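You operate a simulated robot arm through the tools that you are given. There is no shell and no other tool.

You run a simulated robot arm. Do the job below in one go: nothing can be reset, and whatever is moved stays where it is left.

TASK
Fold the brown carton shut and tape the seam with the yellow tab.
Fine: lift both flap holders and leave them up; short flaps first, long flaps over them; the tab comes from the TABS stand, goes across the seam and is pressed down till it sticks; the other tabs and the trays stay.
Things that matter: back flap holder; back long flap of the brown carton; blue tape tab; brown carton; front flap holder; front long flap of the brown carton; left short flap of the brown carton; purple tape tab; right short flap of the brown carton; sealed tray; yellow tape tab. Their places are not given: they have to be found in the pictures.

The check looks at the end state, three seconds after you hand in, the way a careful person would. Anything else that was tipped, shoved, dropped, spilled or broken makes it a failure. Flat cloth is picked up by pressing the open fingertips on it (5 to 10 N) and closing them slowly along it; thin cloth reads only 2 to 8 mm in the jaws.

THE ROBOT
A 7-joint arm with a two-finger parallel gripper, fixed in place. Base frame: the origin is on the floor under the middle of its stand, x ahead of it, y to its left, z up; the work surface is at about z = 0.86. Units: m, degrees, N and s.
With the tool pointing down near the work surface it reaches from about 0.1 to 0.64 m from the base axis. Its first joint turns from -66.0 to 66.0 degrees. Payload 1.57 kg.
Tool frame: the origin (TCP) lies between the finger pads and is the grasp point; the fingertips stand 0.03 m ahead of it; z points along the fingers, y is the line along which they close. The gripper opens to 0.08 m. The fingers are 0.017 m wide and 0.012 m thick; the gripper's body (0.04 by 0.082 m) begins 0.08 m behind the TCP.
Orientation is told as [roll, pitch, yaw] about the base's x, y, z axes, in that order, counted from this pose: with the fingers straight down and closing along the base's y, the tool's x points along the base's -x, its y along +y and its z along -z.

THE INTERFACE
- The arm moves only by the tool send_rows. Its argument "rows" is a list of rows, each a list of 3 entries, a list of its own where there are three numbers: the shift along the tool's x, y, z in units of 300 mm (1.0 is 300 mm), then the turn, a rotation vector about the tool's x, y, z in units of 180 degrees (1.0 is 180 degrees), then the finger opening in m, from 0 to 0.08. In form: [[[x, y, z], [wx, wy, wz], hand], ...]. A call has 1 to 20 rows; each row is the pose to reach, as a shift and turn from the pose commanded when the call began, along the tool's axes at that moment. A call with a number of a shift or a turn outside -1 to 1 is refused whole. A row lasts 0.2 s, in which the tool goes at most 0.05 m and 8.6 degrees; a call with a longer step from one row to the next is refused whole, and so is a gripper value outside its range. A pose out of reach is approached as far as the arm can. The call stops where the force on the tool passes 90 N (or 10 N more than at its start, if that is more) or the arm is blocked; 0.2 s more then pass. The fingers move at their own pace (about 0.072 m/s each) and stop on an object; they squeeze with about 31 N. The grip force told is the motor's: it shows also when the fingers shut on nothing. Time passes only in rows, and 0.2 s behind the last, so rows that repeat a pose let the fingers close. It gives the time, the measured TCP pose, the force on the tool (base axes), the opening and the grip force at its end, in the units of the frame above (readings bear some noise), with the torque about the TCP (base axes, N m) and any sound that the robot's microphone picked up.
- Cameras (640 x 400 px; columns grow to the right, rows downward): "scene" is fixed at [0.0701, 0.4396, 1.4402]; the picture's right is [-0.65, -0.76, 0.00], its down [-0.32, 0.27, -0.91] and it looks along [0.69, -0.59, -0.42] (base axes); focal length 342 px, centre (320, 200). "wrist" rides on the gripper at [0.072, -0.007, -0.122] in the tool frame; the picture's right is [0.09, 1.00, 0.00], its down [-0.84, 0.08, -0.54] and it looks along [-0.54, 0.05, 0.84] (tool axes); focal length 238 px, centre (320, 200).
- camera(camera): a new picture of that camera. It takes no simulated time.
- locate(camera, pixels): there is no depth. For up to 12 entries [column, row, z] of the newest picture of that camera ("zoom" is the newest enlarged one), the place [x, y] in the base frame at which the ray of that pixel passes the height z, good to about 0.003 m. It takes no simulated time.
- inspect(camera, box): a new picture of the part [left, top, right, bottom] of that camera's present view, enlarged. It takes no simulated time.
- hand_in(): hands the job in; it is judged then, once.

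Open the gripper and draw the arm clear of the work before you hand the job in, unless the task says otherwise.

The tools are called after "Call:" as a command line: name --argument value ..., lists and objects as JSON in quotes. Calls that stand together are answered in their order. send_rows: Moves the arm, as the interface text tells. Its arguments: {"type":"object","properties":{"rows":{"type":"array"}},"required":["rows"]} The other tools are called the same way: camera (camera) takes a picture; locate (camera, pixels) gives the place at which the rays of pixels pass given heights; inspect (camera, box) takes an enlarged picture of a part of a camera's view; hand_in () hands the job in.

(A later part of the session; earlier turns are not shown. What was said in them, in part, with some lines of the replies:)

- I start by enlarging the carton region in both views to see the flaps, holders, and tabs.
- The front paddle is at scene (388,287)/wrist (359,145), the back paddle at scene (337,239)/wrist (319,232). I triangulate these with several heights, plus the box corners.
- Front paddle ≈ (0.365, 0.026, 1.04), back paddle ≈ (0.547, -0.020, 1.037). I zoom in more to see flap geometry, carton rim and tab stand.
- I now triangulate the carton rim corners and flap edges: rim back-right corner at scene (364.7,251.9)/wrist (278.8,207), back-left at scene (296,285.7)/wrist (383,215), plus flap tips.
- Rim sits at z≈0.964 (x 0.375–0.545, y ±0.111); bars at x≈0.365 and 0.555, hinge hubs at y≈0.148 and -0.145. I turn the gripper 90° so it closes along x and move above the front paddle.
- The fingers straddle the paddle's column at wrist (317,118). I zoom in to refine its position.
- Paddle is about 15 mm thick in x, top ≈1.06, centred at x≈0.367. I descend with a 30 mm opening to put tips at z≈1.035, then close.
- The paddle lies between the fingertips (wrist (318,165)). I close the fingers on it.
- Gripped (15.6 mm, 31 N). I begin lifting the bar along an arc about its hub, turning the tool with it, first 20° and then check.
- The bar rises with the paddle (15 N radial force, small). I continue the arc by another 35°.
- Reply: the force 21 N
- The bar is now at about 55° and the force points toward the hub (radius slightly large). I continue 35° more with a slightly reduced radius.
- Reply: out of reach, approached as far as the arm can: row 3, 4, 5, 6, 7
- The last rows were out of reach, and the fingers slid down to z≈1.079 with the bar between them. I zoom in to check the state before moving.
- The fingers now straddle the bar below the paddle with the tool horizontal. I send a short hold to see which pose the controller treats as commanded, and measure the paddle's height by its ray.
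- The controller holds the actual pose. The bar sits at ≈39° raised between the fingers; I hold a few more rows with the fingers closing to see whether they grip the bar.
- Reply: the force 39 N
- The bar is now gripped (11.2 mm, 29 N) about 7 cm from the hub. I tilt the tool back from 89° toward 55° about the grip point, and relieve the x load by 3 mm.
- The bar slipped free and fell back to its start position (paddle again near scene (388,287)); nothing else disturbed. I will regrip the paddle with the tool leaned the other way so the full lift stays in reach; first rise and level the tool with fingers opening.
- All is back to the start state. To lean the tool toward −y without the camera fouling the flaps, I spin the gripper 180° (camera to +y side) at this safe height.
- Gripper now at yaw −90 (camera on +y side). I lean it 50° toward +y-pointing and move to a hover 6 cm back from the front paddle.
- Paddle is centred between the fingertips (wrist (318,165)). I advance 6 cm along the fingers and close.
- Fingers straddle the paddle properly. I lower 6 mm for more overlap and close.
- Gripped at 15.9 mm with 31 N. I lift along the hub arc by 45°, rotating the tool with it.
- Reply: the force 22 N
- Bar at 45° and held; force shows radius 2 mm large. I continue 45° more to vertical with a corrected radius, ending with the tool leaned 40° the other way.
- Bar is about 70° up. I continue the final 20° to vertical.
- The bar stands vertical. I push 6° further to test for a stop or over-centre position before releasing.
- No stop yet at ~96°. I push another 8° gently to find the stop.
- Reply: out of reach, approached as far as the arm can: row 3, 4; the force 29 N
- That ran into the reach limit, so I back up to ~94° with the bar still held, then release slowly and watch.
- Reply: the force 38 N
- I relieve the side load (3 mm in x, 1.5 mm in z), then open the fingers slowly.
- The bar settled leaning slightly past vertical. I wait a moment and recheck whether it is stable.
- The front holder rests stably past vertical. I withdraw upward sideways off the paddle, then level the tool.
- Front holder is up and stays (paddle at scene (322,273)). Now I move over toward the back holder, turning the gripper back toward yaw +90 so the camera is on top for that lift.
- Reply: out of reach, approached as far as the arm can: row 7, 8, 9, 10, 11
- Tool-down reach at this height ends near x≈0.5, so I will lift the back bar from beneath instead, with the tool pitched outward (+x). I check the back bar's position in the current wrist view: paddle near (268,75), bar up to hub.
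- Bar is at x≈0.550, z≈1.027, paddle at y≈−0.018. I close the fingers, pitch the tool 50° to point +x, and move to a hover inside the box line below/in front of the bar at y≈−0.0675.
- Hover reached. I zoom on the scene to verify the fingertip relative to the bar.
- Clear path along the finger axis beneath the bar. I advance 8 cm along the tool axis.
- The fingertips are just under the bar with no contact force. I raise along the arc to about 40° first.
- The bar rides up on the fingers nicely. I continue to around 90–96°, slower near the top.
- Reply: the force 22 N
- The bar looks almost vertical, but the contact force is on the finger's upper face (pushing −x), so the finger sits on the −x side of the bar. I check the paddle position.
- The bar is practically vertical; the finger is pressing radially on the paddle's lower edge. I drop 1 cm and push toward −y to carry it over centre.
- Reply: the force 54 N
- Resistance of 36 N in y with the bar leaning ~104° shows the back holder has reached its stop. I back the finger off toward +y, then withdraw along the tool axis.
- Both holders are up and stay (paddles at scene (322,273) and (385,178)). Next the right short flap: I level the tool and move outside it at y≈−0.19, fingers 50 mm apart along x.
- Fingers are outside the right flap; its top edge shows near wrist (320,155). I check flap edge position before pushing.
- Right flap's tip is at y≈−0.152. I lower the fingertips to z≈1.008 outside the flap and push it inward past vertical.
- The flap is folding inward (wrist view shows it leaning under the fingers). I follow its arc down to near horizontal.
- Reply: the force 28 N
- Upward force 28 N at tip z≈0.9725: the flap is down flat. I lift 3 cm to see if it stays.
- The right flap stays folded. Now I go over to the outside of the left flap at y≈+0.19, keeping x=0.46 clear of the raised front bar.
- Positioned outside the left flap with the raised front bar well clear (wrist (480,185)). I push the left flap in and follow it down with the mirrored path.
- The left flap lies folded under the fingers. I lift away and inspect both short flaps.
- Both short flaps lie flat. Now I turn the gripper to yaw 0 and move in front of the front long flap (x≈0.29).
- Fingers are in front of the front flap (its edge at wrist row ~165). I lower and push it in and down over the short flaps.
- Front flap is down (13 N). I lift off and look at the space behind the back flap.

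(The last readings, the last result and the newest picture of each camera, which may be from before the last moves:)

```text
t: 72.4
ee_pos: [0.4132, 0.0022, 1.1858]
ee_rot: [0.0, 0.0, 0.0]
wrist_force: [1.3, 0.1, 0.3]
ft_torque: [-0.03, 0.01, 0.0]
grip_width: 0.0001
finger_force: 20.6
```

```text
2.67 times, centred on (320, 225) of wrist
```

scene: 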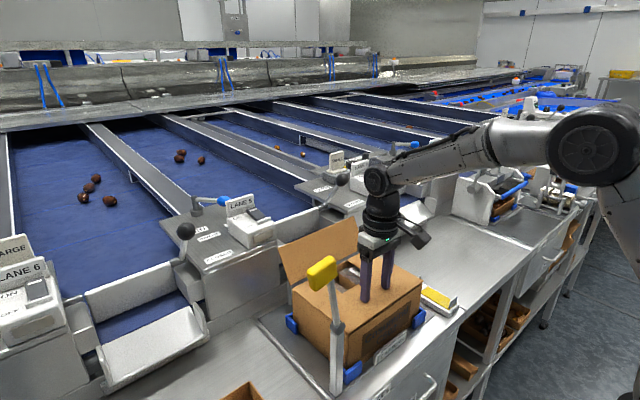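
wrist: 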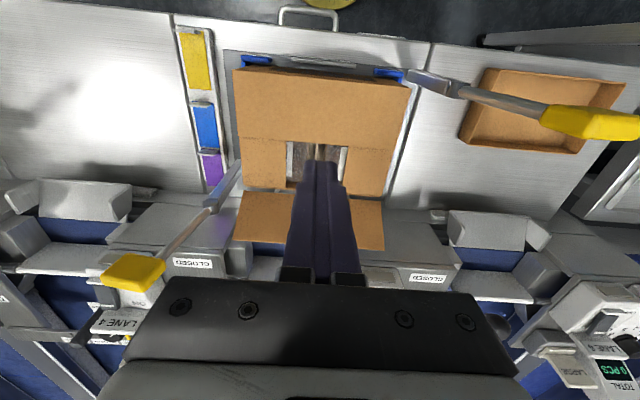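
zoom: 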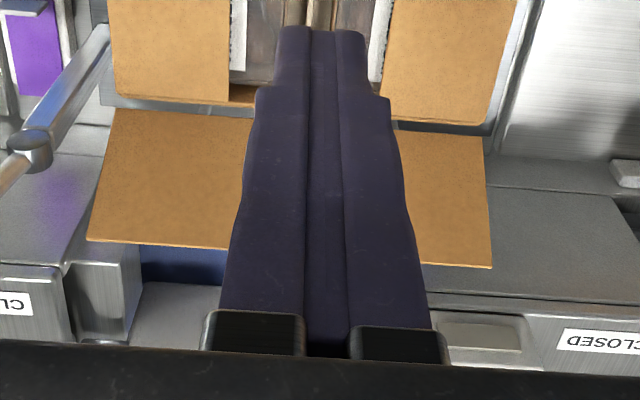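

I triangulate the lane 6 gate plate's top corner (scene (175,262) ↔ wrist (452,281)) and the lane-5 cabinet corner to learn their heights.

Call:
locate --camera "scene" --pixels '[[175, 262, 0.95], [175, 262, 1.0], [175, 262, 1.05], [85.5, 294, 0.95], [85.5, 294, 1.0], [279, 247, 0.95], [279, 247, 1.0], [279, 247, 1.05], [206, 320, 0.9], [206, 320, 0.95]]'

Call:
locate --camera "wrist" --pixels '[[452, 281, 0.95], [452, 281, 1.0], [452, 281, 1.05], [534, 299, 0.95], [534, 299, 1.0], [361, 250, 0.95], [361, 250, 1.0], [361, 286, 1.0], [361, 286, 1.05], [448, 208, 0.9], [462, 235, 0.9], [462, 235, 0.95]]'

```text
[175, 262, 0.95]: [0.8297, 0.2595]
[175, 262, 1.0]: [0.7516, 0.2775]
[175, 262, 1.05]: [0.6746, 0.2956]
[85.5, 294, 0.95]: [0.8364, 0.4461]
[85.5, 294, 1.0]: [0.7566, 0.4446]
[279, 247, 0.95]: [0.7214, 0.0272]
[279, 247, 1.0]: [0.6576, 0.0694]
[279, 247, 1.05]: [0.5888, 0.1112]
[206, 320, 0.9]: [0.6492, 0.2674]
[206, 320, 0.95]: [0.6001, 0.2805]
```

```text
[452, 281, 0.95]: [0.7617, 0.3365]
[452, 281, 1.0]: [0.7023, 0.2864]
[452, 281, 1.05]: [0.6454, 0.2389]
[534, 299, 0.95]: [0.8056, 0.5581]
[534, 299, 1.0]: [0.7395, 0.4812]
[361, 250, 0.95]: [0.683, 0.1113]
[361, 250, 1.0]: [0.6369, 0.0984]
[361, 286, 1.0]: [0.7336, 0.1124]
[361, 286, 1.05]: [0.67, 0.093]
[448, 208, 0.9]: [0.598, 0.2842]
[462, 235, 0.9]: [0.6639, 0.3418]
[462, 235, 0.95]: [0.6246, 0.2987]
```

Obstacles behind the flap are low (trough ≤0.95) or farther (x≥0.637 at y≥0.095), so the finger can go behind the flap at y≈0. I pitch the tool 30° outward and move to a hover beyond the back flap's edge.

Call:
send_rows --rows '[[[-0.0913, 0, 0.02], [0, -0.0238, 0], 0.02], [[-0.1827, 0, 0.04], [0, -0.0476, 0], 0.04], [[-0.274, 0, 0.07], [0, -0.0714, 0], 0.05], [[-0.365, 0, 0.11], [0, -0.0952, 0], 0.05], [[-0.4566, 0, 0.15], [0, -0.119, 0], 0.05], [[-0.548, 0, 0.2], [0, -0.1429, 0], 0.05], [[-0.6393, 0, 0.2527], [0, -0.1667, 0], 0.05], [[-0.6393, 0, 0.2527], [0, -0.1667, 0], 0.05]]'

Call:
camera --camera "wrist"

Call:
camera --camera "scene"

```text
t: 74.2
ee_pos: [0.6067, 0.0003, 1.1099]
ee_rot: [-0.2, -30.1, 0.1]
wrist_force: [-0.9, 0.0, 0.4]
ft_torque: [0.0, -0.03, 0.03]
grip_width: 0.0501
finger_force: 0.0
```

```text
taken
```

wrist: 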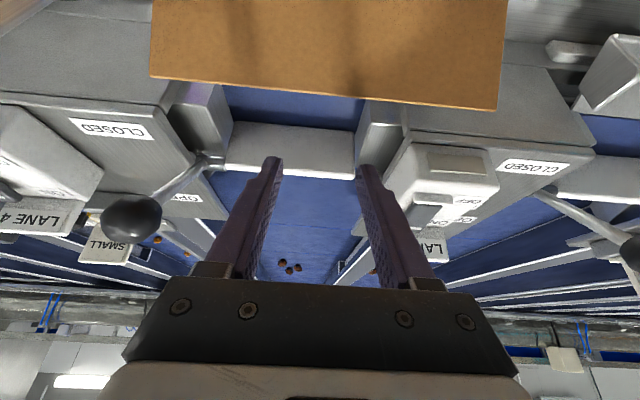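

```text
taken
```

scene: 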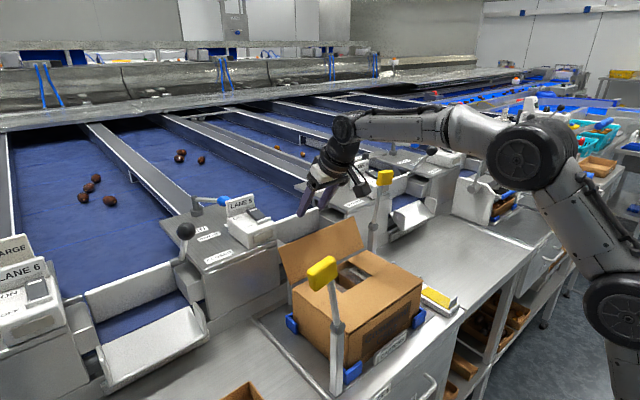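

The right fingertip (365,170) is near the LANE 5 box (388,180). I check distances before lowering.

Call:
locate --camera "wrist" --pixels '[[390, 160, 1.0], [390, 160, 1.05], [360, 105, 0.95], [360, 105, 1.0], [365, 155, 0.95], [365, 155, 1.0], [225, 125, 1.0], [225, 125, 1.05], [200, 165, 1.0], [200, 165, 1.05], [320, 93, 1.04], [320, 93, 1.05]]'

```text
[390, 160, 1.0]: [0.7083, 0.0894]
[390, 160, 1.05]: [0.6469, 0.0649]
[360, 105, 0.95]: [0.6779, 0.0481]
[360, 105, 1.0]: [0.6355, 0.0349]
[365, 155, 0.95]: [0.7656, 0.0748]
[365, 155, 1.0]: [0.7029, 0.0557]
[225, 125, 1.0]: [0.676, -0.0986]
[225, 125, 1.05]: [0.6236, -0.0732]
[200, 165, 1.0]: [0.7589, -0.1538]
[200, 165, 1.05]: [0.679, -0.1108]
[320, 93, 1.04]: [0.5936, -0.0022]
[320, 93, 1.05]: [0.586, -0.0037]
```

Clearances are fine (block starts x≥0.635). I shift to y=−0.015, lower behind the flap edge, and start pulling toward −x.

Call:
send_rows --rows '[[[0.045, -0.05, 0.08], [0, 0, 0], 0.05], [[0.0917, -0.05, 0.1588], [0, 0, 0], 0.05], [[0.0917, -0.05, 0.1588], [0, 0, 0], 0.05]]'

Call:
camera --camera "scene"

Call:
camera --camera "wrist"

```text
t: 75.0
ee_pos: [0.6054, -0.0131, 1.0545]
ee_rot: [-0.2, -30.0, 0.1]
wrist_force: [0.5, -0.3, 0.6]
ft_torque: [0.0, 0.04, -0.02]
grip_width: 0.0502
finger_force: 0.1
```

```text
taken
```

scene: 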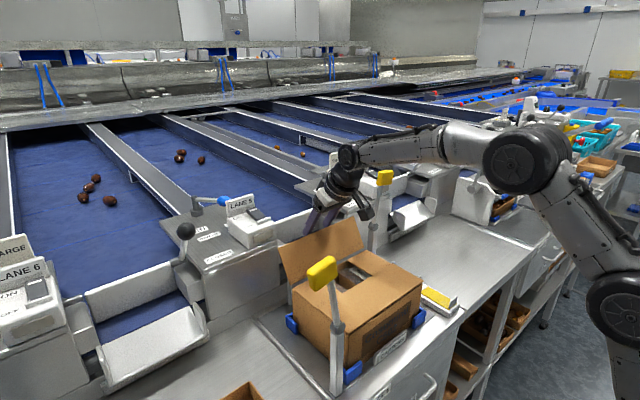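

```text
taken
```

wrist: 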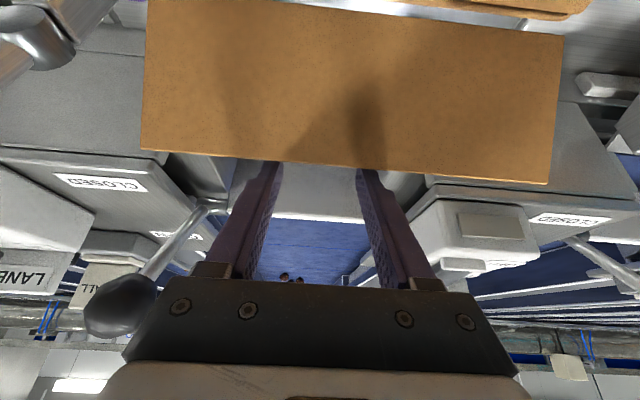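

Fingertips are behind the flap edge (occluded by it in the wrist view). I pull it inward past vertical.

Call:
send_rows --rows '[[[0.05, 0, -0.02], [0, 0, 0], 0.05], [[0.1, 0, -0.0405], [0, 0, 0], 0.05], [[0.15, 0, -0.061], [0, 0, 0], 0.05], [[0.2, 0, -0.0815], [0, 0, 0], 0.05], [[0.25, 0, -0.102], [0, 0, 0], 0.05], [[0.2965, 0, -0.1208], [0, 0, 0], 0.05]]'

Call:
camera --camera "scene"

Call:
camera --camera "wrist"

```text
t: 76.4
ee_pos: [0.5079, -0.0141, 1.0399]
ee_rot: [-0.1, -29.6, 0.0]
wrist_force: [0.3, -0.2, -1.0]
ft_torque: [0.0, 0.02, -0.02]
grip_width: 0.0499
finger_force: 0.0
```

```text
taken
```

scene: 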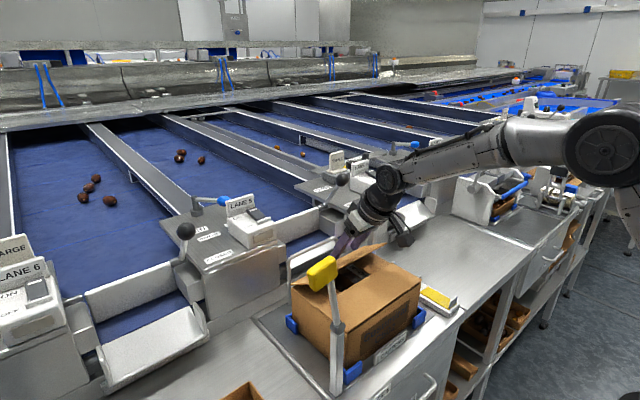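

```text
taken
```

wrist: 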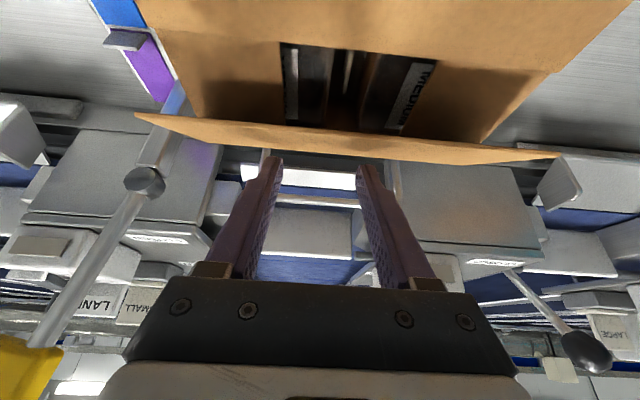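

The back flap is now leaning inward over the box. I follow it down while levelling the tool.

Call:
send_rows --rows '[[[0.0118, 0, 0.003], [0, 0.0139, 0], 0.05], [[0.0235, 0, 0.0058], [0, 0.0278, 0], 0.05], [[0.0347, 0, 0.0117], [0, 0.0417, 0], 0.05], [[0.0458, 0, 0.0175], [0, 0.0556, 0], 0.05], [[0.0563, 0, 0.0265], [0, 0.07, 0], 0.05], [[0.0668, 0, 0.0355], [0, 0.0833, 0], 0.05], [[0.0762, 0, 0.0472], [0, 0.0972, 0], 0.05], [[0.0855, 0, 0.0588], [0, 0.1111, 0], 0.05], [[0.0958, 0, 0.0771], [0, 0.1389, 0], 0.05]]'

Call:
camera --camera "scene"

Call:
camera --camera "wrist"

```text
t: 78.4
ee_pos: [0.497, -0.0125, 1.0072]
ee_rot: [-0.2, -5.2, 0.0]
wrist_force: [0.3, -0.1, 2.1]
ft_torque: [0.04, -0.02, -0.05]
grip_width: 0.0499
finger_force: 0.1
```

```text
taken
```

scene: 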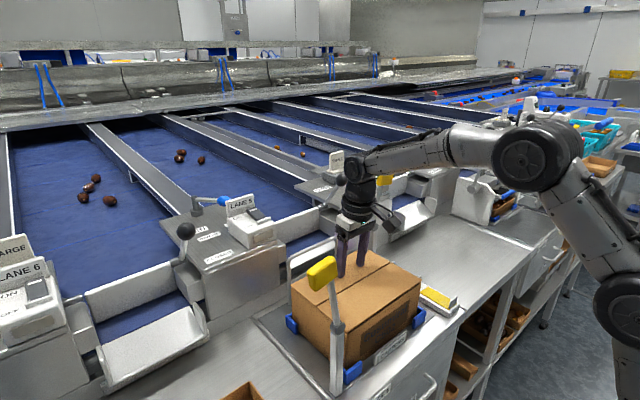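

```text
taken
```

wrist: 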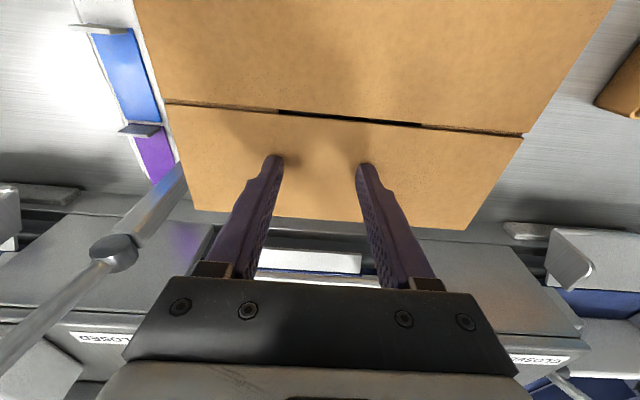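

The carton is closed with the two long flaps meeting at the seam. I lift off and inspect flaps and tabs.

Call:
send_rows --rows '[[[0, 0, -0.06], [0, 0.01, 0], 0.05], [[0.05, 0, -0.18], [0, 0.02, 0], 0.05], [[0.12, 0, -0.32], [0, 0.0289, 0], 0.05], [[0.2, 0, -0.46], [0, 0.0289, 0], 0.05], [[0.25, 0, -0.56], [0, 0.0289, 0], 0.05], [[0.25, 0, -0.56], [0, 0.0289, 0], 0.05]]'

Call:
camera --camera "wrist"

Call:
inspect --camera "scene" --box '[250, 220, 480, 380]'

```text
t: 79.8
ee_pos: [0.4069, -0.0128, 1.1675]
ee_rot: [0.0, 0.2, 0.0]
wrist_force: [-0.7, 0.4, -0.5]
ft_torque: [-0.03, -0.01, 0.03]
grip_width: 0.0499
finger_force: 0.1
```

```text
taken
```

wrist: 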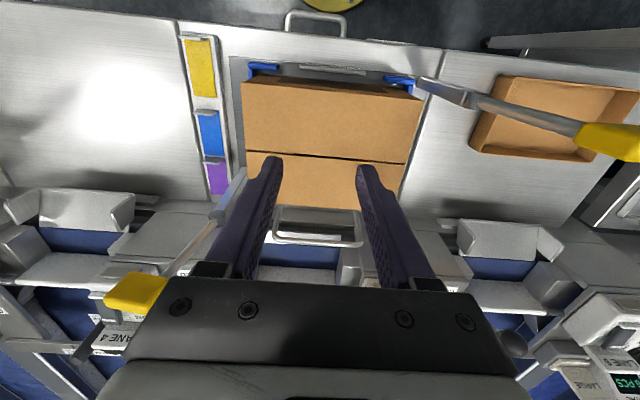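

```text
2.50 times, centred on (365, 300) of scene
```

zoom: 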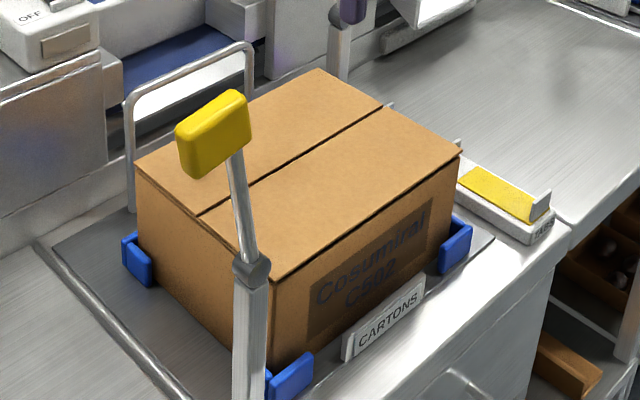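

Carton shut, seam at about wrist row 158. Now the yellow tab: scene (437,298), wrist (200,67); I triangulate it.

Call:
locate --camera "scene" --pixels '[[437, 298, 0.88], [437, 298, 0.9], [437, 298, 0.92], [433, 292, 0.9], [445, 302, 0.9], [456, 302, 0.9]]'

Call:
locate --camera "wrist" --pixels '[[200, 67, 0.88], [200, 67, 0.9], [200, 67, 0.92], [185, 40, 0.9], [213, 39, 0.9], [193, 94, 0.9], [214, 97, 0.9], [325, 158, 0.975]]'

Call:
inspect --camera "wrist" --box '[150, 20, 270, 120]'

Call:
inspect --camera "scene" --box '[410, 270, 480, 320]'

```text
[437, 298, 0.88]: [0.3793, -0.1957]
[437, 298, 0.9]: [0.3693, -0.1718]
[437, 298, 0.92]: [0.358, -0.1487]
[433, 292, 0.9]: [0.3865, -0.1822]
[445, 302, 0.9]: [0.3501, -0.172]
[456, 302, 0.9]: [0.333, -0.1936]
```

```text
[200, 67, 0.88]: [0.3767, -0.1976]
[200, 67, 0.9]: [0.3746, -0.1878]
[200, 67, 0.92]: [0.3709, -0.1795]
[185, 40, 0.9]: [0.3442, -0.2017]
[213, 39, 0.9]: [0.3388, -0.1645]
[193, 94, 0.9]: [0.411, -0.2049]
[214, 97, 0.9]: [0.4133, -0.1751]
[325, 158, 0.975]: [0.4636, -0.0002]
```

```text
4.00 times, centred on (210, 70) of wrist
```

zoom: 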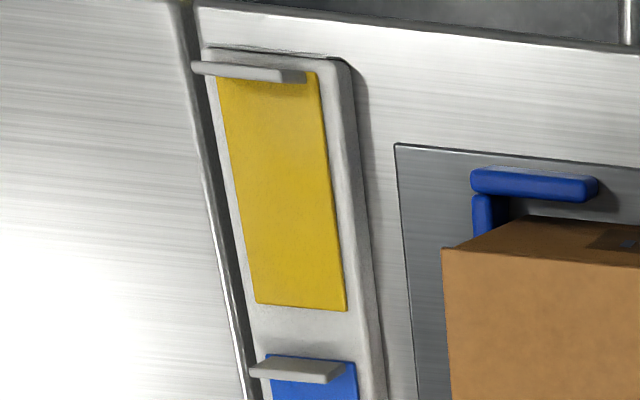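

```text
8.00 times, centred on (445, 295) of scene
```

zoom: 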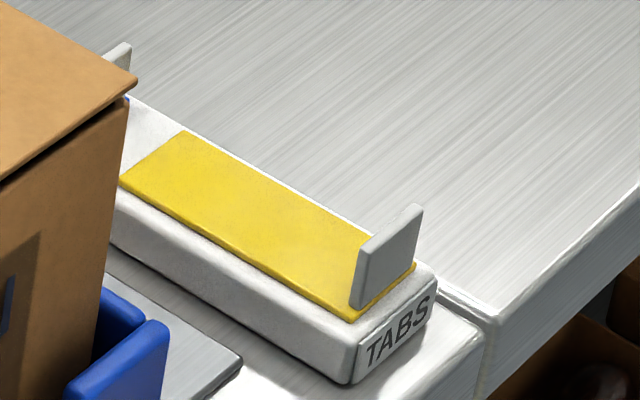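

The yellow tab lies at z≈0.88 with a thin gray upright tail near its −x end, apparently its grip. I move the wrist camera closer for a good look.

Call:
send_rows --rows '[[[-0.01, -0.12, 0.0], [0, 0, 0], 0.04], [[-0.02, -0.25, 0.0], [0, 0, 0], 0.04], [[-0.03, -0.38, 0.0], [0, 0, 0], 0.04], [[-0.0433, -0.5, 0.08], [0, 0, 0], 0.03], [[-0.0433, -0.59, 0.18], [0, 0, 0], 0.03], [[-0.0433, -0.59, 0.28], [0, 0, 0], 0.03], [[-0.0433, -0.59, 0.3583], [0, 0, 0], 0.03], [[-0.0433, -0.59, 0.3583], [0, 0, 0], 0.03]]'

Call:
camera --camera "wrist"

Call:
inspect --camera "wrist" --box '[220, 0, 420, 140]'

```text
t: 81.6
ee_pos: [0.4205, -0.1897, 1.061]
ee_rot: [-0.1, 0.3, 0.1]
wrist_force: [-0.4, 0.2, 0.2]
ft_torque: [-0.02, 0.03, 0.02]
grip_width: 0.0303
finger_force: 0.1
```

```text
taken
```

wrist: 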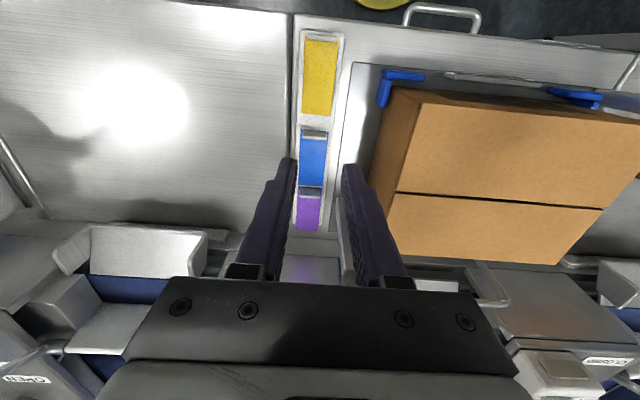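

```text
2.86 times, centred on (320, 70) of wrist
```

zoom: 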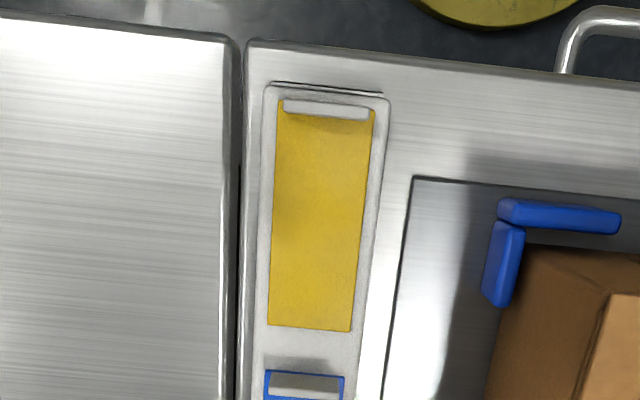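

I locate the tab corners (z≈0.883) and the tail's top edge.

Call:
locate --camera "wrist" --pixels '[[306, 34, 0.883], [339.2, 37.5, 0.883], [301.8, 114.8, 0.883], [331.2, 116.2, 0.883], [322, 37.8, 0.9], [322, 37.8, 0.91], [307, 35, 0.905], [337, 40, 0.905], [315, 133.5, 0.905], [313, 190, 0.905]]'

Call:
locate --camera "scene" --pixels '[[455, 297.75, 0.89], [455, 297.75, 0.9], [455, 297.75, 0.91], [452.6, 305.6, 0.875], [452.6, 305.6, 0.885], [452.6, 305.6, 0.895]]'

```text
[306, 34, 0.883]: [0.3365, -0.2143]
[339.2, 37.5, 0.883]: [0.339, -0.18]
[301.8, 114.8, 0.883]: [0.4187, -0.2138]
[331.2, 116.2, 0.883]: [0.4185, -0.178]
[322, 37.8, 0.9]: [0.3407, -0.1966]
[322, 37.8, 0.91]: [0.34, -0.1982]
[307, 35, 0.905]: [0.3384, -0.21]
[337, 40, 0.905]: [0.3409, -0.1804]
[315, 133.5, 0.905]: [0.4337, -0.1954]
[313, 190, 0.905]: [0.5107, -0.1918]
```

```text
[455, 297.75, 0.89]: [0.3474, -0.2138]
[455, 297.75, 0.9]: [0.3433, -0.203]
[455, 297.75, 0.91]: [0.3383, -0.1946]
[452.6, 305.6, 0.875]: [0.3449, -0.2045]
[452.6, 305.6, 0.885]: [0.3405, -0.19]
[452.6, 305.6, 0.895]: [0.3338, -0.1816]
```

Tab spans x 0.337–0.419, y −0.214…−0.179; tail at x≈0.341, y≈−0.197, top z≈0.906. I turn to yaw 90 above the tail, and also refine the seam position.

Call:
locate --camera "wrist" --pixels '[[397, 192, 0.972], [500, 200, 0.972], [600, 208, 0.972]]'

Call:
locate --camera "scene" --pixels '[[317, 306, 0.972], [353, 284, 0.972], [389.8, 262, 0.972]]'

Call:
send_rows --rows '[[[0.024, -0.0024, 0], [0, 0, -0.046], 0.03], [[0.048, -0.0048, 0], [0, 0, -0.092], 0.03], [[0.072, -0.0072, 0], [0, 0, -0.138], 0.03], [[0.096, -0.0096, 0], [0, 0, -0.184], 0.03], [[0.12, -0.012, 0], [0, 0, -0.23], 0.03], [[0.144, -0.0144, 0], [0, 0, -0.276], 0.03], [[0.168, -0.0168, 0], [0, 0, -0.322], 0.03], [[0.192, -0.0192, 0], [0, 0, -0.368], 0.03], [[0.216, -0.0216, 0], [0, 0, -0.414], 0.03], [[0.24, -0.024, 0], [0, 0, -0.46], 0.03], [[0.265, -0.026, 0], [0, 0, -0.5], 0.03], [[0.265, -0.026, 0], [0, 0, -0.5], 0.03]]'

Call:
camera --camera "wrist"

Call:
inspect --camera "wrist" --box '[240, 80, 400, 220]'

```text
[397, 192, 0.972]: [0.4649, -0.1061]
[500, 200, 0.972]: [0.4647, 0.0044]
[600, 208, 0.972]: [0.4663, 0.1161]
```

```text
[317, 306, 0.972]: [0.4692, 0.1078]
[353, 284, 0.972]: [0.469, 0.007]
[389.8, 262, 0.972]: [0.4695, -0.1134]
```

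```text
t: 84.2
ee_pos: [0.3404, -0.1996, 1.0605]
ee_rot: [0.1, 0.2, 90.2]
wrist_force: [0.8, -0.4, -0.8]
ft_torque: [-0.02, -0.04, 0.04]
grip_width: 0.0298
finger_force: 0.0
```

```text
taken
```

wrist: 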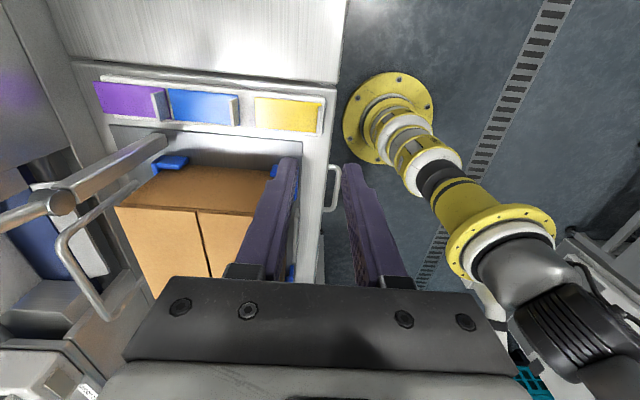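

```text
2.86 times, centred on (320, 150) of wrist
```

zoom: 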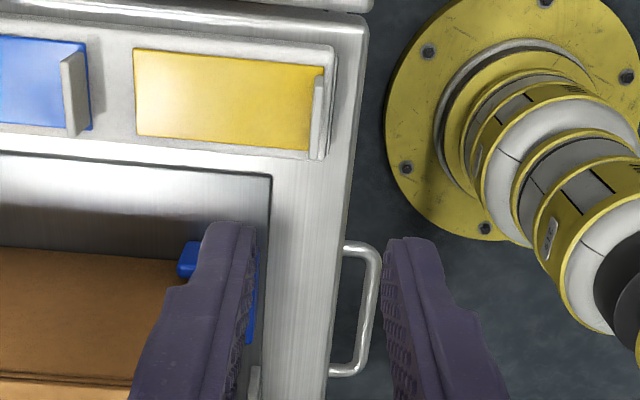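

The tail lies midway between the fingers (zoom (318,115)). I descend to 1.5 cm above it and check again.

Call:
send_rows --rows '[[[-0.0067, 0, 0.1], [0, 0, 0], 0.03], [[-0.0067, 0, 0.2], [0, 0, 0], 0.03], [[-0.0067, 0, 0.3], [0, 0, 0], 0.03], [[-0.0067, 0, 0.368], [0, 0, 0], 0.03], [[-0.0067, 0, 0.368], [0, 0, 0], 0.03]]'

Call:
camera --camera "wrist"

Call:
inspect --camera "wrist" --box '[240, 80, 400, 220]'

Call:
inspect --camera "scene" --box '[410, 250, 500, 320]'

```text
t: 85.4
ee_pos: [0.3404, -0.1976, 0.9502]
ee_rot: [0.1, 0.1, 90.0]
wrist_force: [-0.4, -0.6, -1.0]
ft_torque: [-0.01, -0.01, 0.0]
grip_width: 0.0298
finger_force: 0.1
```

```text
taken
```

wrist: 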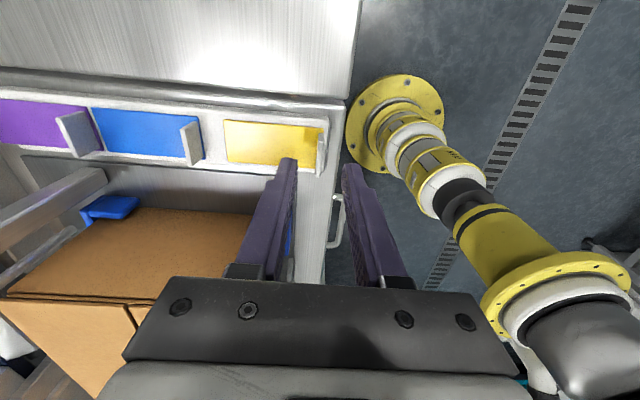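

```text
2.86 times, centred on (320, 150) of wrist
```

zoom: 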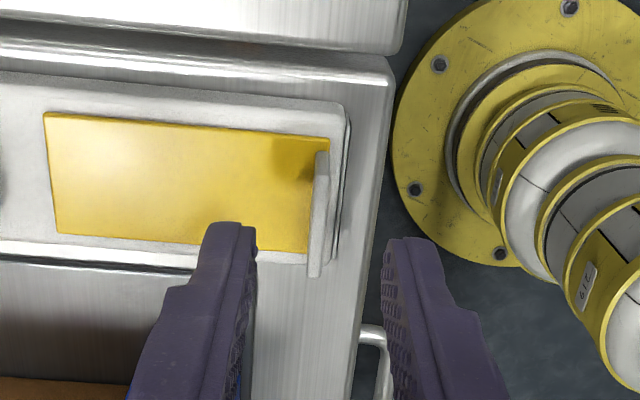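

```text
5.71 times, centred on (455, 285) of scene
```

zoom: 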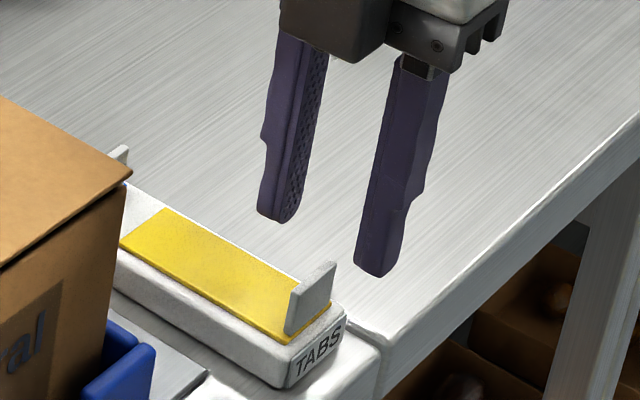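

Aligned. I descend to tips z≈0.887 and close on the tail.

Call:
send_rows --rows '[[[0, 0, 0.04], [0, 0, 0], 0.03], [[0, 0, 0.08], [0, 0, 0], 0.03], [[0, 0, 0.1107], [0, 0, 0], 0.03], [[0, 0, 0.1107], [0, 0, 0], 0.03]]'

Call:
inspect --camera "scene" --box '[410, 250, 500, 320]'

Call:
inspect --camera "wrist" --box '[240, 100, 400, 240]'

```text
t: 86.4
ee_pos: [0.3403, -0.1969, 0.9181]
ee_rot: [0.3, 0.1, 90.0]
wrist_force: [0.2, 0.1, -1.9]
ft_torque: [-0.01, 0.01, -0.01]
grip_width: 0.0303
finger_force: 0.0
```

```text
5.71 times, centred on (455, 285) of scene
```

zoom: 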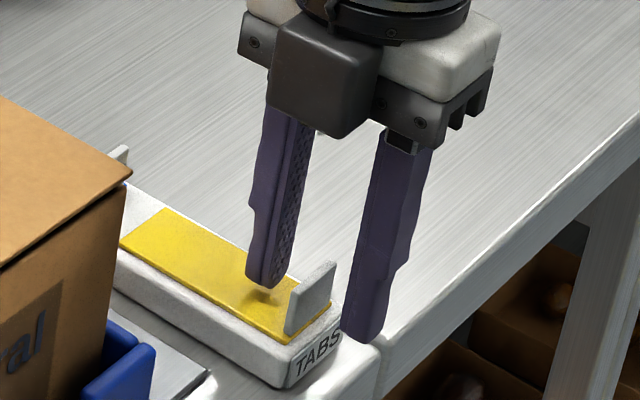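

```text
2.86 times, centred on (320, 170) of wrist
```

zoom: 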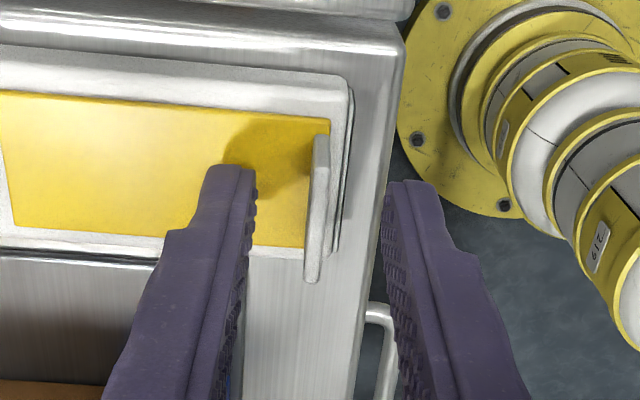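

Tail is between the fingers above the tab surface. Closing.

Call:
send_rows --rows '[[[0, 0, 0], [0, 0, 0], 0.02], [[0, 0, 0], [0, 0, 0], 0.008], [[0, 0, 0], [0, 0, 0], 0.0], [[0, 0, 0], [0, 0, 0], 0.0], [[0, 0, 0], [0, 0, 0], 0.0]]'

Call:
inspect --camera "scene" --box '[410, 250, 500, 320]'

```text
t: 87.6
ee_pos: [0.3423, -0.1967, 0.918]
ee_rot: [0.2, 0.1, 89.9]
wrist_force: [-0.2, -0.3, 0.6]
ft_torque: [0.03, -0.04, 0.01]
grip_width: 0.0024
finger_force: 23.8
```

```text
5.71 times, centred on (455, 285) of scene
```

zoom: 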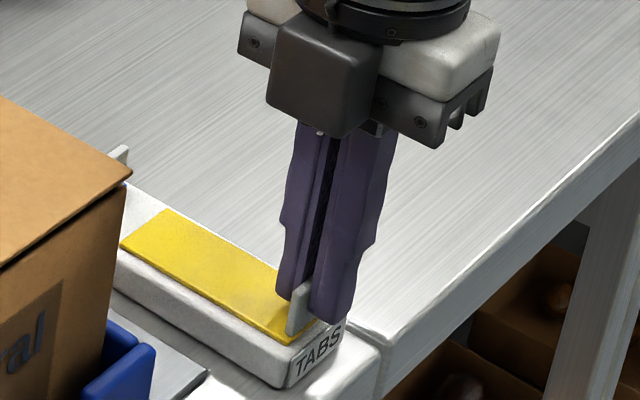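

Tail gripped (2.4 mm). I lift slowly by 3 cm and check the tab comes along.

Call:
send_rows --rows '[[[0, 0, -0.02], [0, 0, 0], 0.0], [[0, 0, -0.05], [0, 0, 0], 0.0], [[0, 0, -0.1], [0, 0, 0], 0.0], [[0, 0, -0.15], [0, 0, 0], 0.0], [[0, 0, -0.15], [0, 0, 0], 0.0]]'

Call:
inspect --camera "scene" --box '[410, 230, 520, 320]'

Call:
camera --camera "wrist"

```text
t: 88.8
ee_pos: [0.3418, -0.1971, 0.9626]
ee_rot: [0.1, 0.1, 90.0]
wrist_force: [0.2, 0.9, 0.3]
ft_torque: [-0.04, 0.02, 0.01]
grip_width: 0.0024
finger_force: 23.4
```

```text
4.44 times, centred on (465, 275) of scene
```

zoom: 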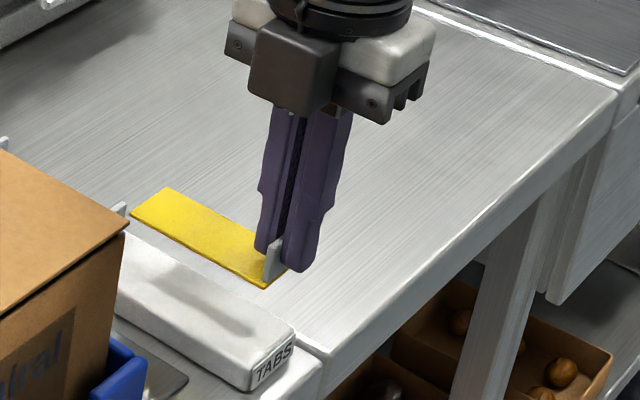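

```text
taken
```

wrist: 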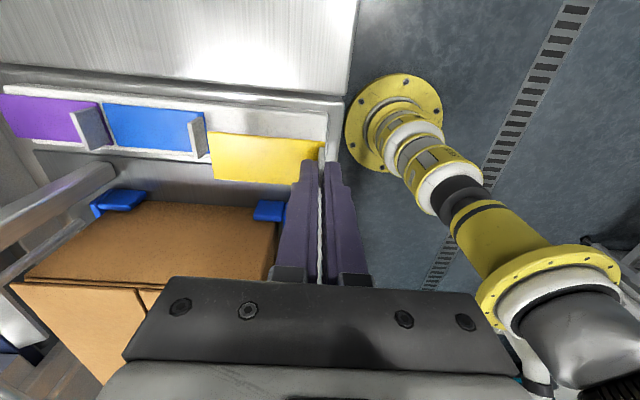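

The yellow tab hangs level from the grip; other tabs are untouched. I raise it and carry it over the seam centre.

Call:
send_rows --rows '[[[0, 0, -0.11], [0, 0, 0], 0.0], [[0, 0, -0.22], [0, 0, 0], 0.0], [[0, 0, -0.33], [0, 0, 0], 0.0], [[0, 0, -0.4247], [0, 0, 0], 0.0], [[-0.09, -0.04, -0.4247], [0, 0, 0], 0.0], [[-0.18, -0.08, -0.4247], [0, 0, 0], 0.0], [[-0.27, -0.12, -0.4247], [0, 0, 0], 0.0], [[-0.36, -0.16, -0.4247], [0, 0, 0], 0.0], [[-0.46, -0.2, -0.4247], [0, 0, 0], 0.0], [[-0.56, -0.245, -0.4247], [0, 0, 0], 0.0], [[-0.6567, -0.2847, -0.4247], [0, 0, 0], 0.0], [[-0.6567, -0.2847, -0.4247], [0, 0, 0], 0.0]]'

Call:
camera --camera "scene"

Call:
inspect --camera "scene" --box '[280, 200, 440, 340]'

Call:
camera --camera "wrist"

```text
t: 91.4
ee_pos: [0.4257, 0.0008, 1.0886]
ee_rot: [0.2, 0.1, 90.0]
wrist_force: [0.2, -0.4, -0.2]
ft_torque: [0.01, 0.01, 0.03]
grip_width: 0.0025
finger_force: 23.8
```

```text
taken
```

scene: 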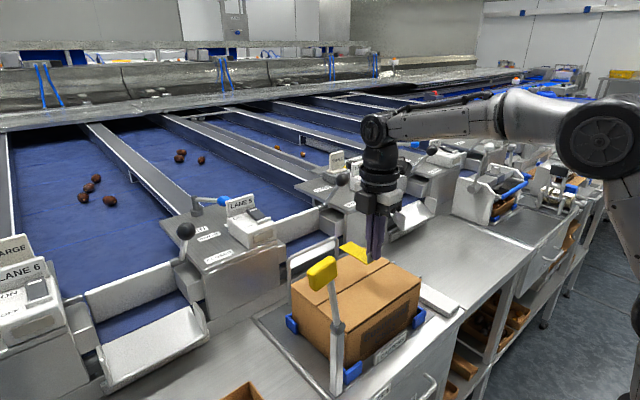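

```text
2.86 times, centred on (360, 270) of scene
```

zoom: 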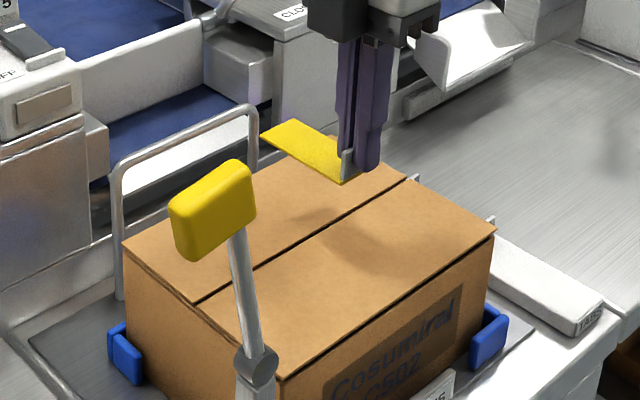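

```text
taken
```

wrist: 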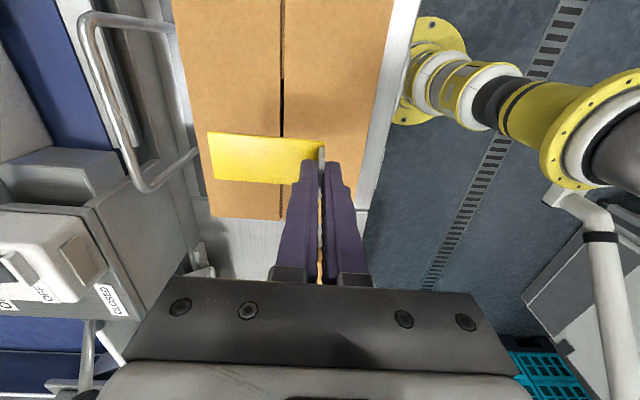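

By the wrist view the seam (col 283 now) will fall at the tab's middle (col 265) once lowered. I lower to about 1 cm above the carton top.

Call:
send_rows --rows '[[[0, 0, 0.06], [0, 0, 0], 0.0], [[0, 0, 0.12], [0, 0, 0], 0.0], [[0, 0, 0.17], [0, 0, 0], 0.0], [[0, 0, 0.205], [0, 0, 0], 0.0], [[0, 0, 0.205], [0, 0, 0], 0.0]]'

Call:
camera --camera "wrist"

Call:
inspect --camera "scene" --box '[300, 220, 420, 310]'

```text
t: 92.6
ee_pos: [0.4258, -0.001, 1.0278]
ee_rot: [0.2, 0.1, 90.0]
wrist_force: [0.3, -0.7, 0.4]
ft_torque: [-0.02, -0.01, -0.02]
grip_width: 0.0021
finger_force: 24.1
```

```text
taken
```

wrist: 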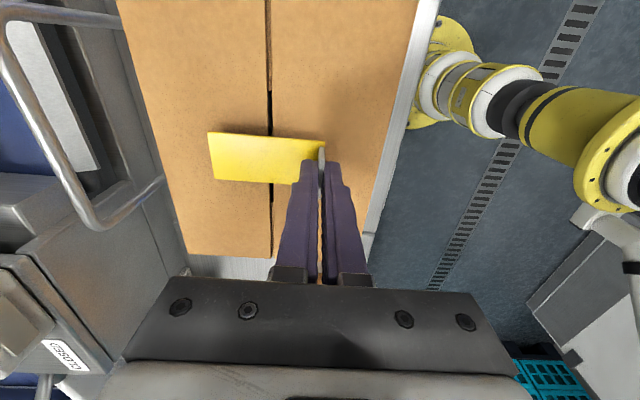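

```text
4.44 times, centred on (360, 265) of scene
```

zoom: 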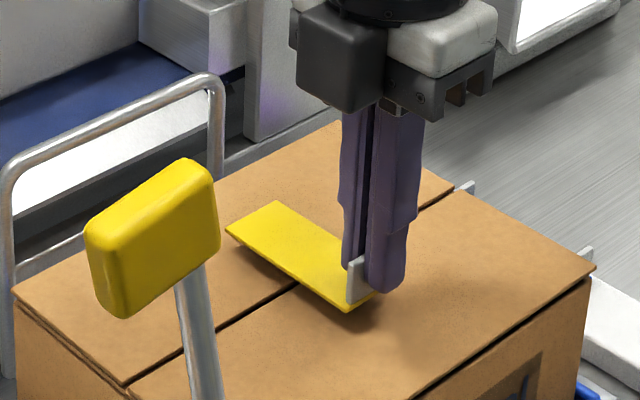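

The tab straddles the seam nearly centred (seam col 270, tab centre 267). I lower slowly to contact.

Call:
send_rows --rows '[[[0, 0, 0.012], [0, 0, 0], 0.0], [[0, 0, 0.024], [0, 0, 0], 0.0], [[0, 0, 0.034], [0, 0, 0], 0.0], [[0, 0, 0.042], [0, 0, 0], 0.0]]'

Call:
inspect --camera "scene" --box '[300, 220, 420, 310]'

```text
t: 93.6
ee_pos: [0.4267, 0.0002, 1.0166]
ee_rot: [0.0, 0.1, 89.9]
wrist_force: [-3.3, -0.1, 8.0]
ft_torque: [0.01, -0.01, 0.0]
grip_width: 0.0024
finger_force: 23.3
```

```text
4.44 times, centred on (360, 265) of scene
```

zoom: 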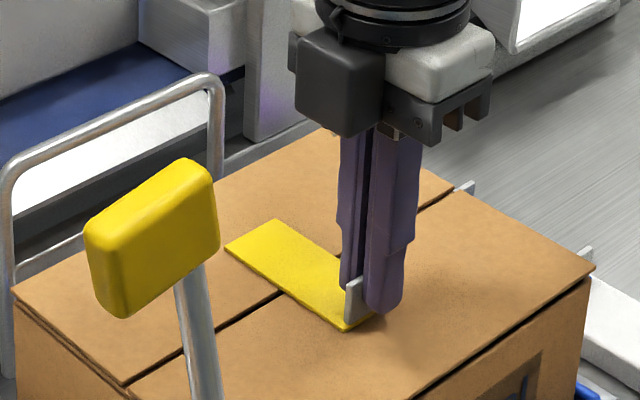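

Contact at 8 N with the tab flat across the seam. I release the tail, rise 4 cm, and close the fingers for pressing.

Call:
send_rows --rows '[[[0, 0, 0], [0, 0, 0], 0.008], [[0, 0, 0], [0, 0, 0], 0.02], [[0, 0, 0], [0, 0, 0], 0.026], [[0, 0, -0.05], [0, 0, 0], 0.026], [[0, 0, -0.12], [0, 0, 0], 0.026], [[0, 0, -0.16], [0, 0, 0], 0.01], [[0, 0, -0.16], [0, 0, 0], 0.0], [[0, 0, -0.16], [0, 0, 0], 0.0]]'

Call:
camera --camera "wrist"

Call:
inspect --camera "scene" --box '[300, 220, 420, 310]'

```text
t: 95.4
ee_pos: [0.4266, 0.0009, 1.0629]
ee_rot: [0.2, 0.2, 90.0]
wrist_force: [0.0, -0.6, -0.2]
ft_torque: [0.02, -0.02, 0.03]
grip_width: 0.0
finger_force: 22.1
```

```text
taken
```

wrist: 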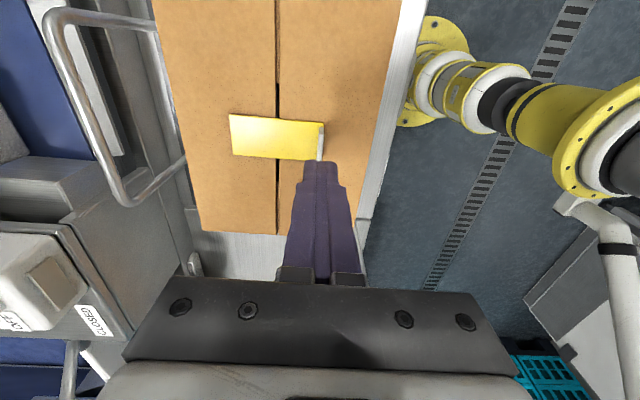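

```text
4.44 times, centred on (360, 265) of scene
```

zoom: 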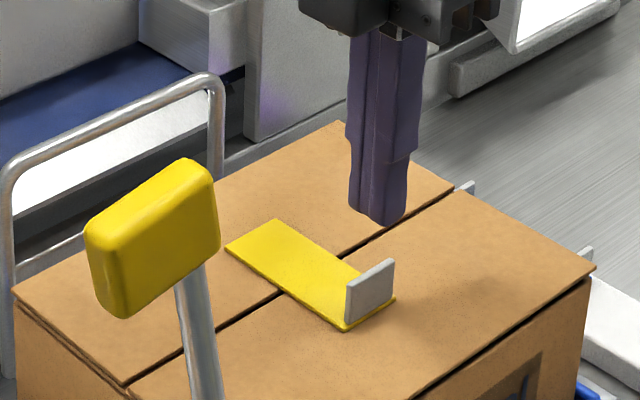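

The tab lies centred over the seam (seam col 277, tab 229–323). I move over its middle and press down.

Call:
send_rows --rows '[[[0, -0.06, 0], [0, 0, 0], 0.0], [[0, -0.1177, 0], [0, 0, 0], 0.0], [[0, -0.1177, 0.08], [0, 0, 0], 0.0], [[0, -0.1177, 0.15], [0, 0, 0], 0.0], [[0, -0.1177, 0.17], [0, 0, 0], 0.0], [[0, -0.1177, 0.182], [0, 0, 0], 0.0], [[0, -0.1177, 0.19], [0, 0, 0], 0.0]]'

```text
t: 97.0
ee_pos: [0.4621, 0.0008, 1.0099]
ee_rot: [-0.1, 0.1, 90.1]
wrist_force: [-5.8, 0.4, 18.0]
ft_torque: [0.03, 0.19, -0.01]
grip_width: 0.0
finger_force: 21.1
```

Pressing with 18 N at the middle. I increase slightly and hold.

Call:
send_rows --rows '[[[0, 0, 0.006], [0, 0, 0], 0.0], [[0, 0, 0.012], [0, 0, 0], 0.0], [[0, 0, 0.012], [0, 0, 0], 0.0], [[0, 0, 0.012], [0, 0, 0], 0.0], [[0, 0, 0.012], [0, 0, 0], 0.0], [[0, 0, 0.012], [0, 0, 0], 0.0]]'

Call:
inspect --camera "scene" --box '[300, 220, 420, 310]'

```text
t: 98.4
ee_pos: [0.4624, 0.0003, 1.0081]
ee_rot: [-0.6, 0.1, 90.0]
wrist_force: [-12.8, 0.8, 43.9]
ft_torque: [0.06, 0.41, 0.02]
grip_width: 0.0
finger_force: 20.8
```

```text
4.44 times, centred on (360, 265) of scene
```

zoom: 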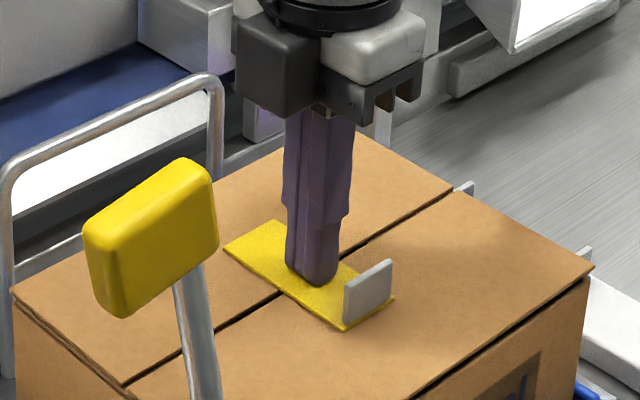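

44 N held at the middle. I lift and also press both halves (x≈0.482 and x≈0.445) lightly.

Call:
send_rows --rows '[[[0, 0, -0.02], [0, 0, 0], 0.0], [[0, 0, -0.06], [0, 0, 0], 0.0], [[0, -0.0667, -0.06], [0, 0, 0], 0.0], [[0, -0.0667, -0.03], [0, 0, 0], 0.0], [[0, -0.0667, -0.015], [0, 0, 0], 0.0], [[0, -0.0667, -0.008], [0, 0, 0], 0.0], [[0, -0.0667, -0.008], [0, 0, 0], 0.0]]'

Call:
send_rows --rows '[[[0, 0, -0.02], [0, 0, 0], 0.0], [[0, 0, -0.05], [0, 0, 0], 0.0], [[0, 0.06, -0.05], [0, 0, 0], 0.0], [[0, 0.125, -0.05], [0, 0, 0], 0.0], [[0, 0.125, -0.02], [0, 0, 0], 0.0], [[0, 0.125, -0.006], [0, 0, 0], 0.0], [[0, 0.125, 0.0], [0, 0, 0], 0.0], [[0, 0.125, 0.0], [0, 0, 0], 0.0]]'

Call:
inspect --camera "scene" --box '[300, 220, 420, 310]'

```text
t: 100.0
ee_pos: [0.4812, 0.0012, 1.0085]
ee_rot: [-0.3, 0.1, 89.9]
wrist_force: [-12.8, 1.2, 35.7]
ft_torque: [0.05, 0.44, -0.01]
grip_width: 0.0003
finger_force: 21.3
```

```text
t: 101.8
ee_pos: [0.4445, 0.0007, 1.0083]
ee_rot: [-0.3, 0.1, 90.1]
wrist_force: [-12.8, 1.3, 37.4]
ft_torque: [0.07, 0.36, 0.05]
grip_width: 0.0
finger_force: 21.5
```

```text
4.44 times, centred on (360, 265) of scene
```

zoom: 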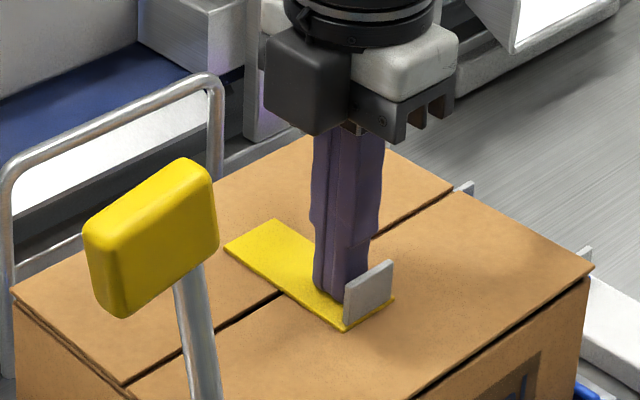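

Both halves pressed (~36 N each). I lift straight up, open the gripper and draw back clear.

Call:
send_rows --rows '[[[0, 0, -0.03], [0, 0, 0], 0.0], [[0, 0, -0.1], [0, 0, 0], 0.0], [[0, 0, -0.22], [0, 0, 0], 0.02], [[0, 0, -0.36], [0, 0, 0], 0.05], [[0, 0, -0.5], [0, 0, 0], 0.08], [[0, 0.11, -0.58], [0, 0, 0], 0.08], [[0, 0.22, -0.66], [0, 0, 0], 0.08], [[0, 0.33, -0.74], [0, 0, 0], 0.08], [[0, 0.43, -0.82], [0, 0, 0], 0.08], [[0, 0.43, -0.82], [0, 0, 0], 0.08]]'

Call:
camera --camera "scene"

Call:
inspect --camera "scene" --box '[250, 160, 490, 360]'

Call:
camera --camera "wrist"

```text
t: 104.0
ee_pos: [0.3137, 0.0016, 1.2518]
ee_rot: [0.1, 0.0, 90.0]
wrist_force: [-0.3, 0.2, -0.8]
ft_torque: [-0.01, -0.02, 0.0]
grip_width: 0.0798
finger_force: 0.1
```

```text
taken
```

scene: 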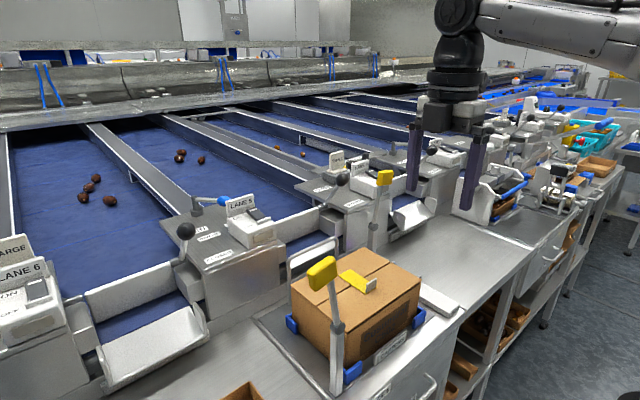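

```text
2.00 times, centred on (370, 260) of scene
```

zoom: 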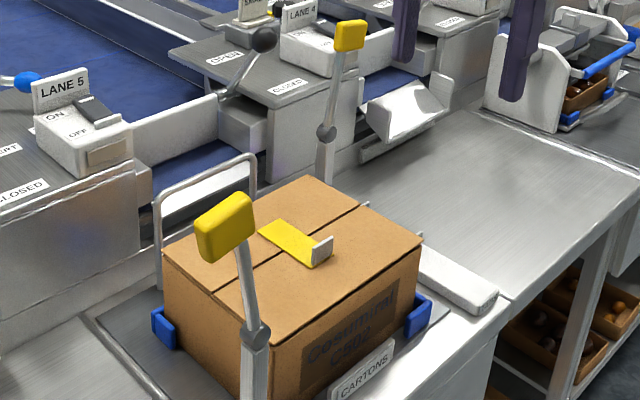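

```text
taken
```

wrist: 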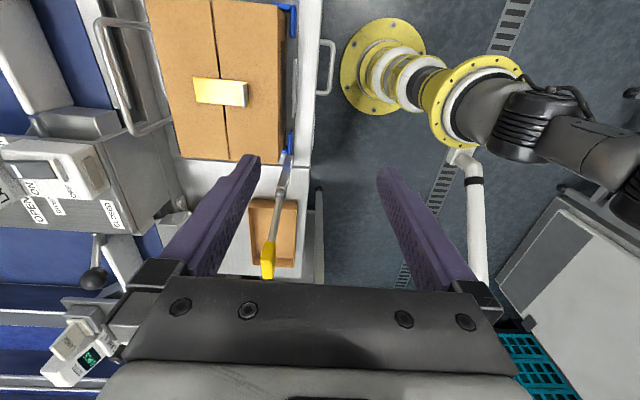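

The tab spans the seam, both long flaps are flat, both holders stand up, and the arm is clear with the gripper open. I take one last close look at the tab and the stand.

Call:
inspect --camera "scene" --box '[300, 230, 420, 310]'

Call:
inspect --camera "wrist" --box '[130, 0, 330, 180]'

```text
5.00 times, centred on (360, 270) of scene
```

zoom: 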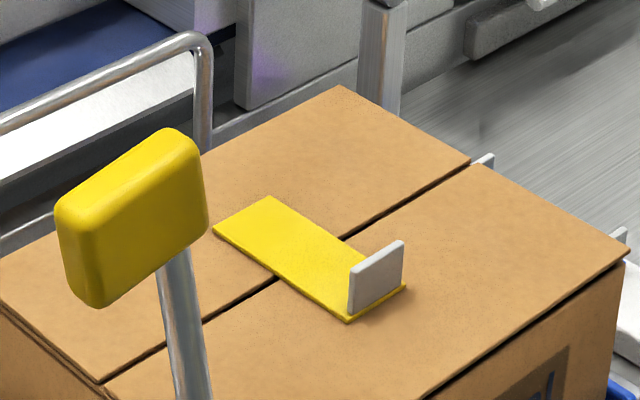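

```text
2.22 times, centred on (230, 90) of wrist
```

zoom: 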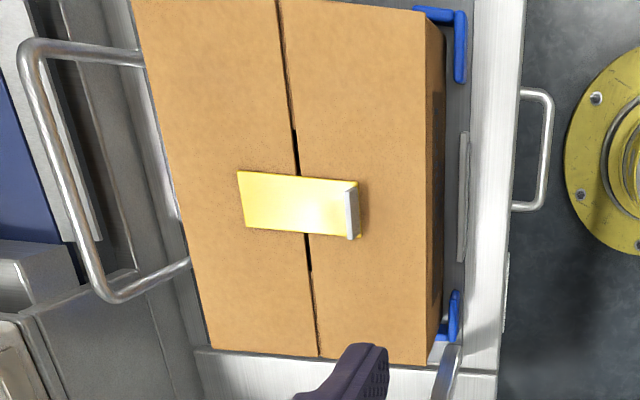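

The tab lies flat and centred across the seam, the flaps are closed in order and the holders are up. I hand the job in.

Call:
hand_in

```text
The job is handed in.
```

I folded the brown carton shut and taped the seam with the yellow tab, then handed the job in. I haven't seen the result of the check.

- **Holders:** both flap holders are lifted and resting past vertical. The front one slipped from the grip once and dropped back to its start position. I regripped it and raised it fully; nothing else looked disturbed.
- **Flaps:** I folded the two short flaps first, then the front and back long flaps over them. All four lie flat, with a thin gap along the seam.
- **Yellow tab:** it came from the TABS stand and lies centred across the seam. I pressed it at the middle (about 44 N) and on both halves (about 36 N each). I did not pull on it to test that it stuck.
- **Everything else:** I didn't touch the blue and purple tabs, the trays inside the carton or the open tray on the table. The blue and purple tabs were still in place when I lifted the yellow one, but I did not get a clear view of the stand at the very end.

The gripper is open and the arm is clear of the work.
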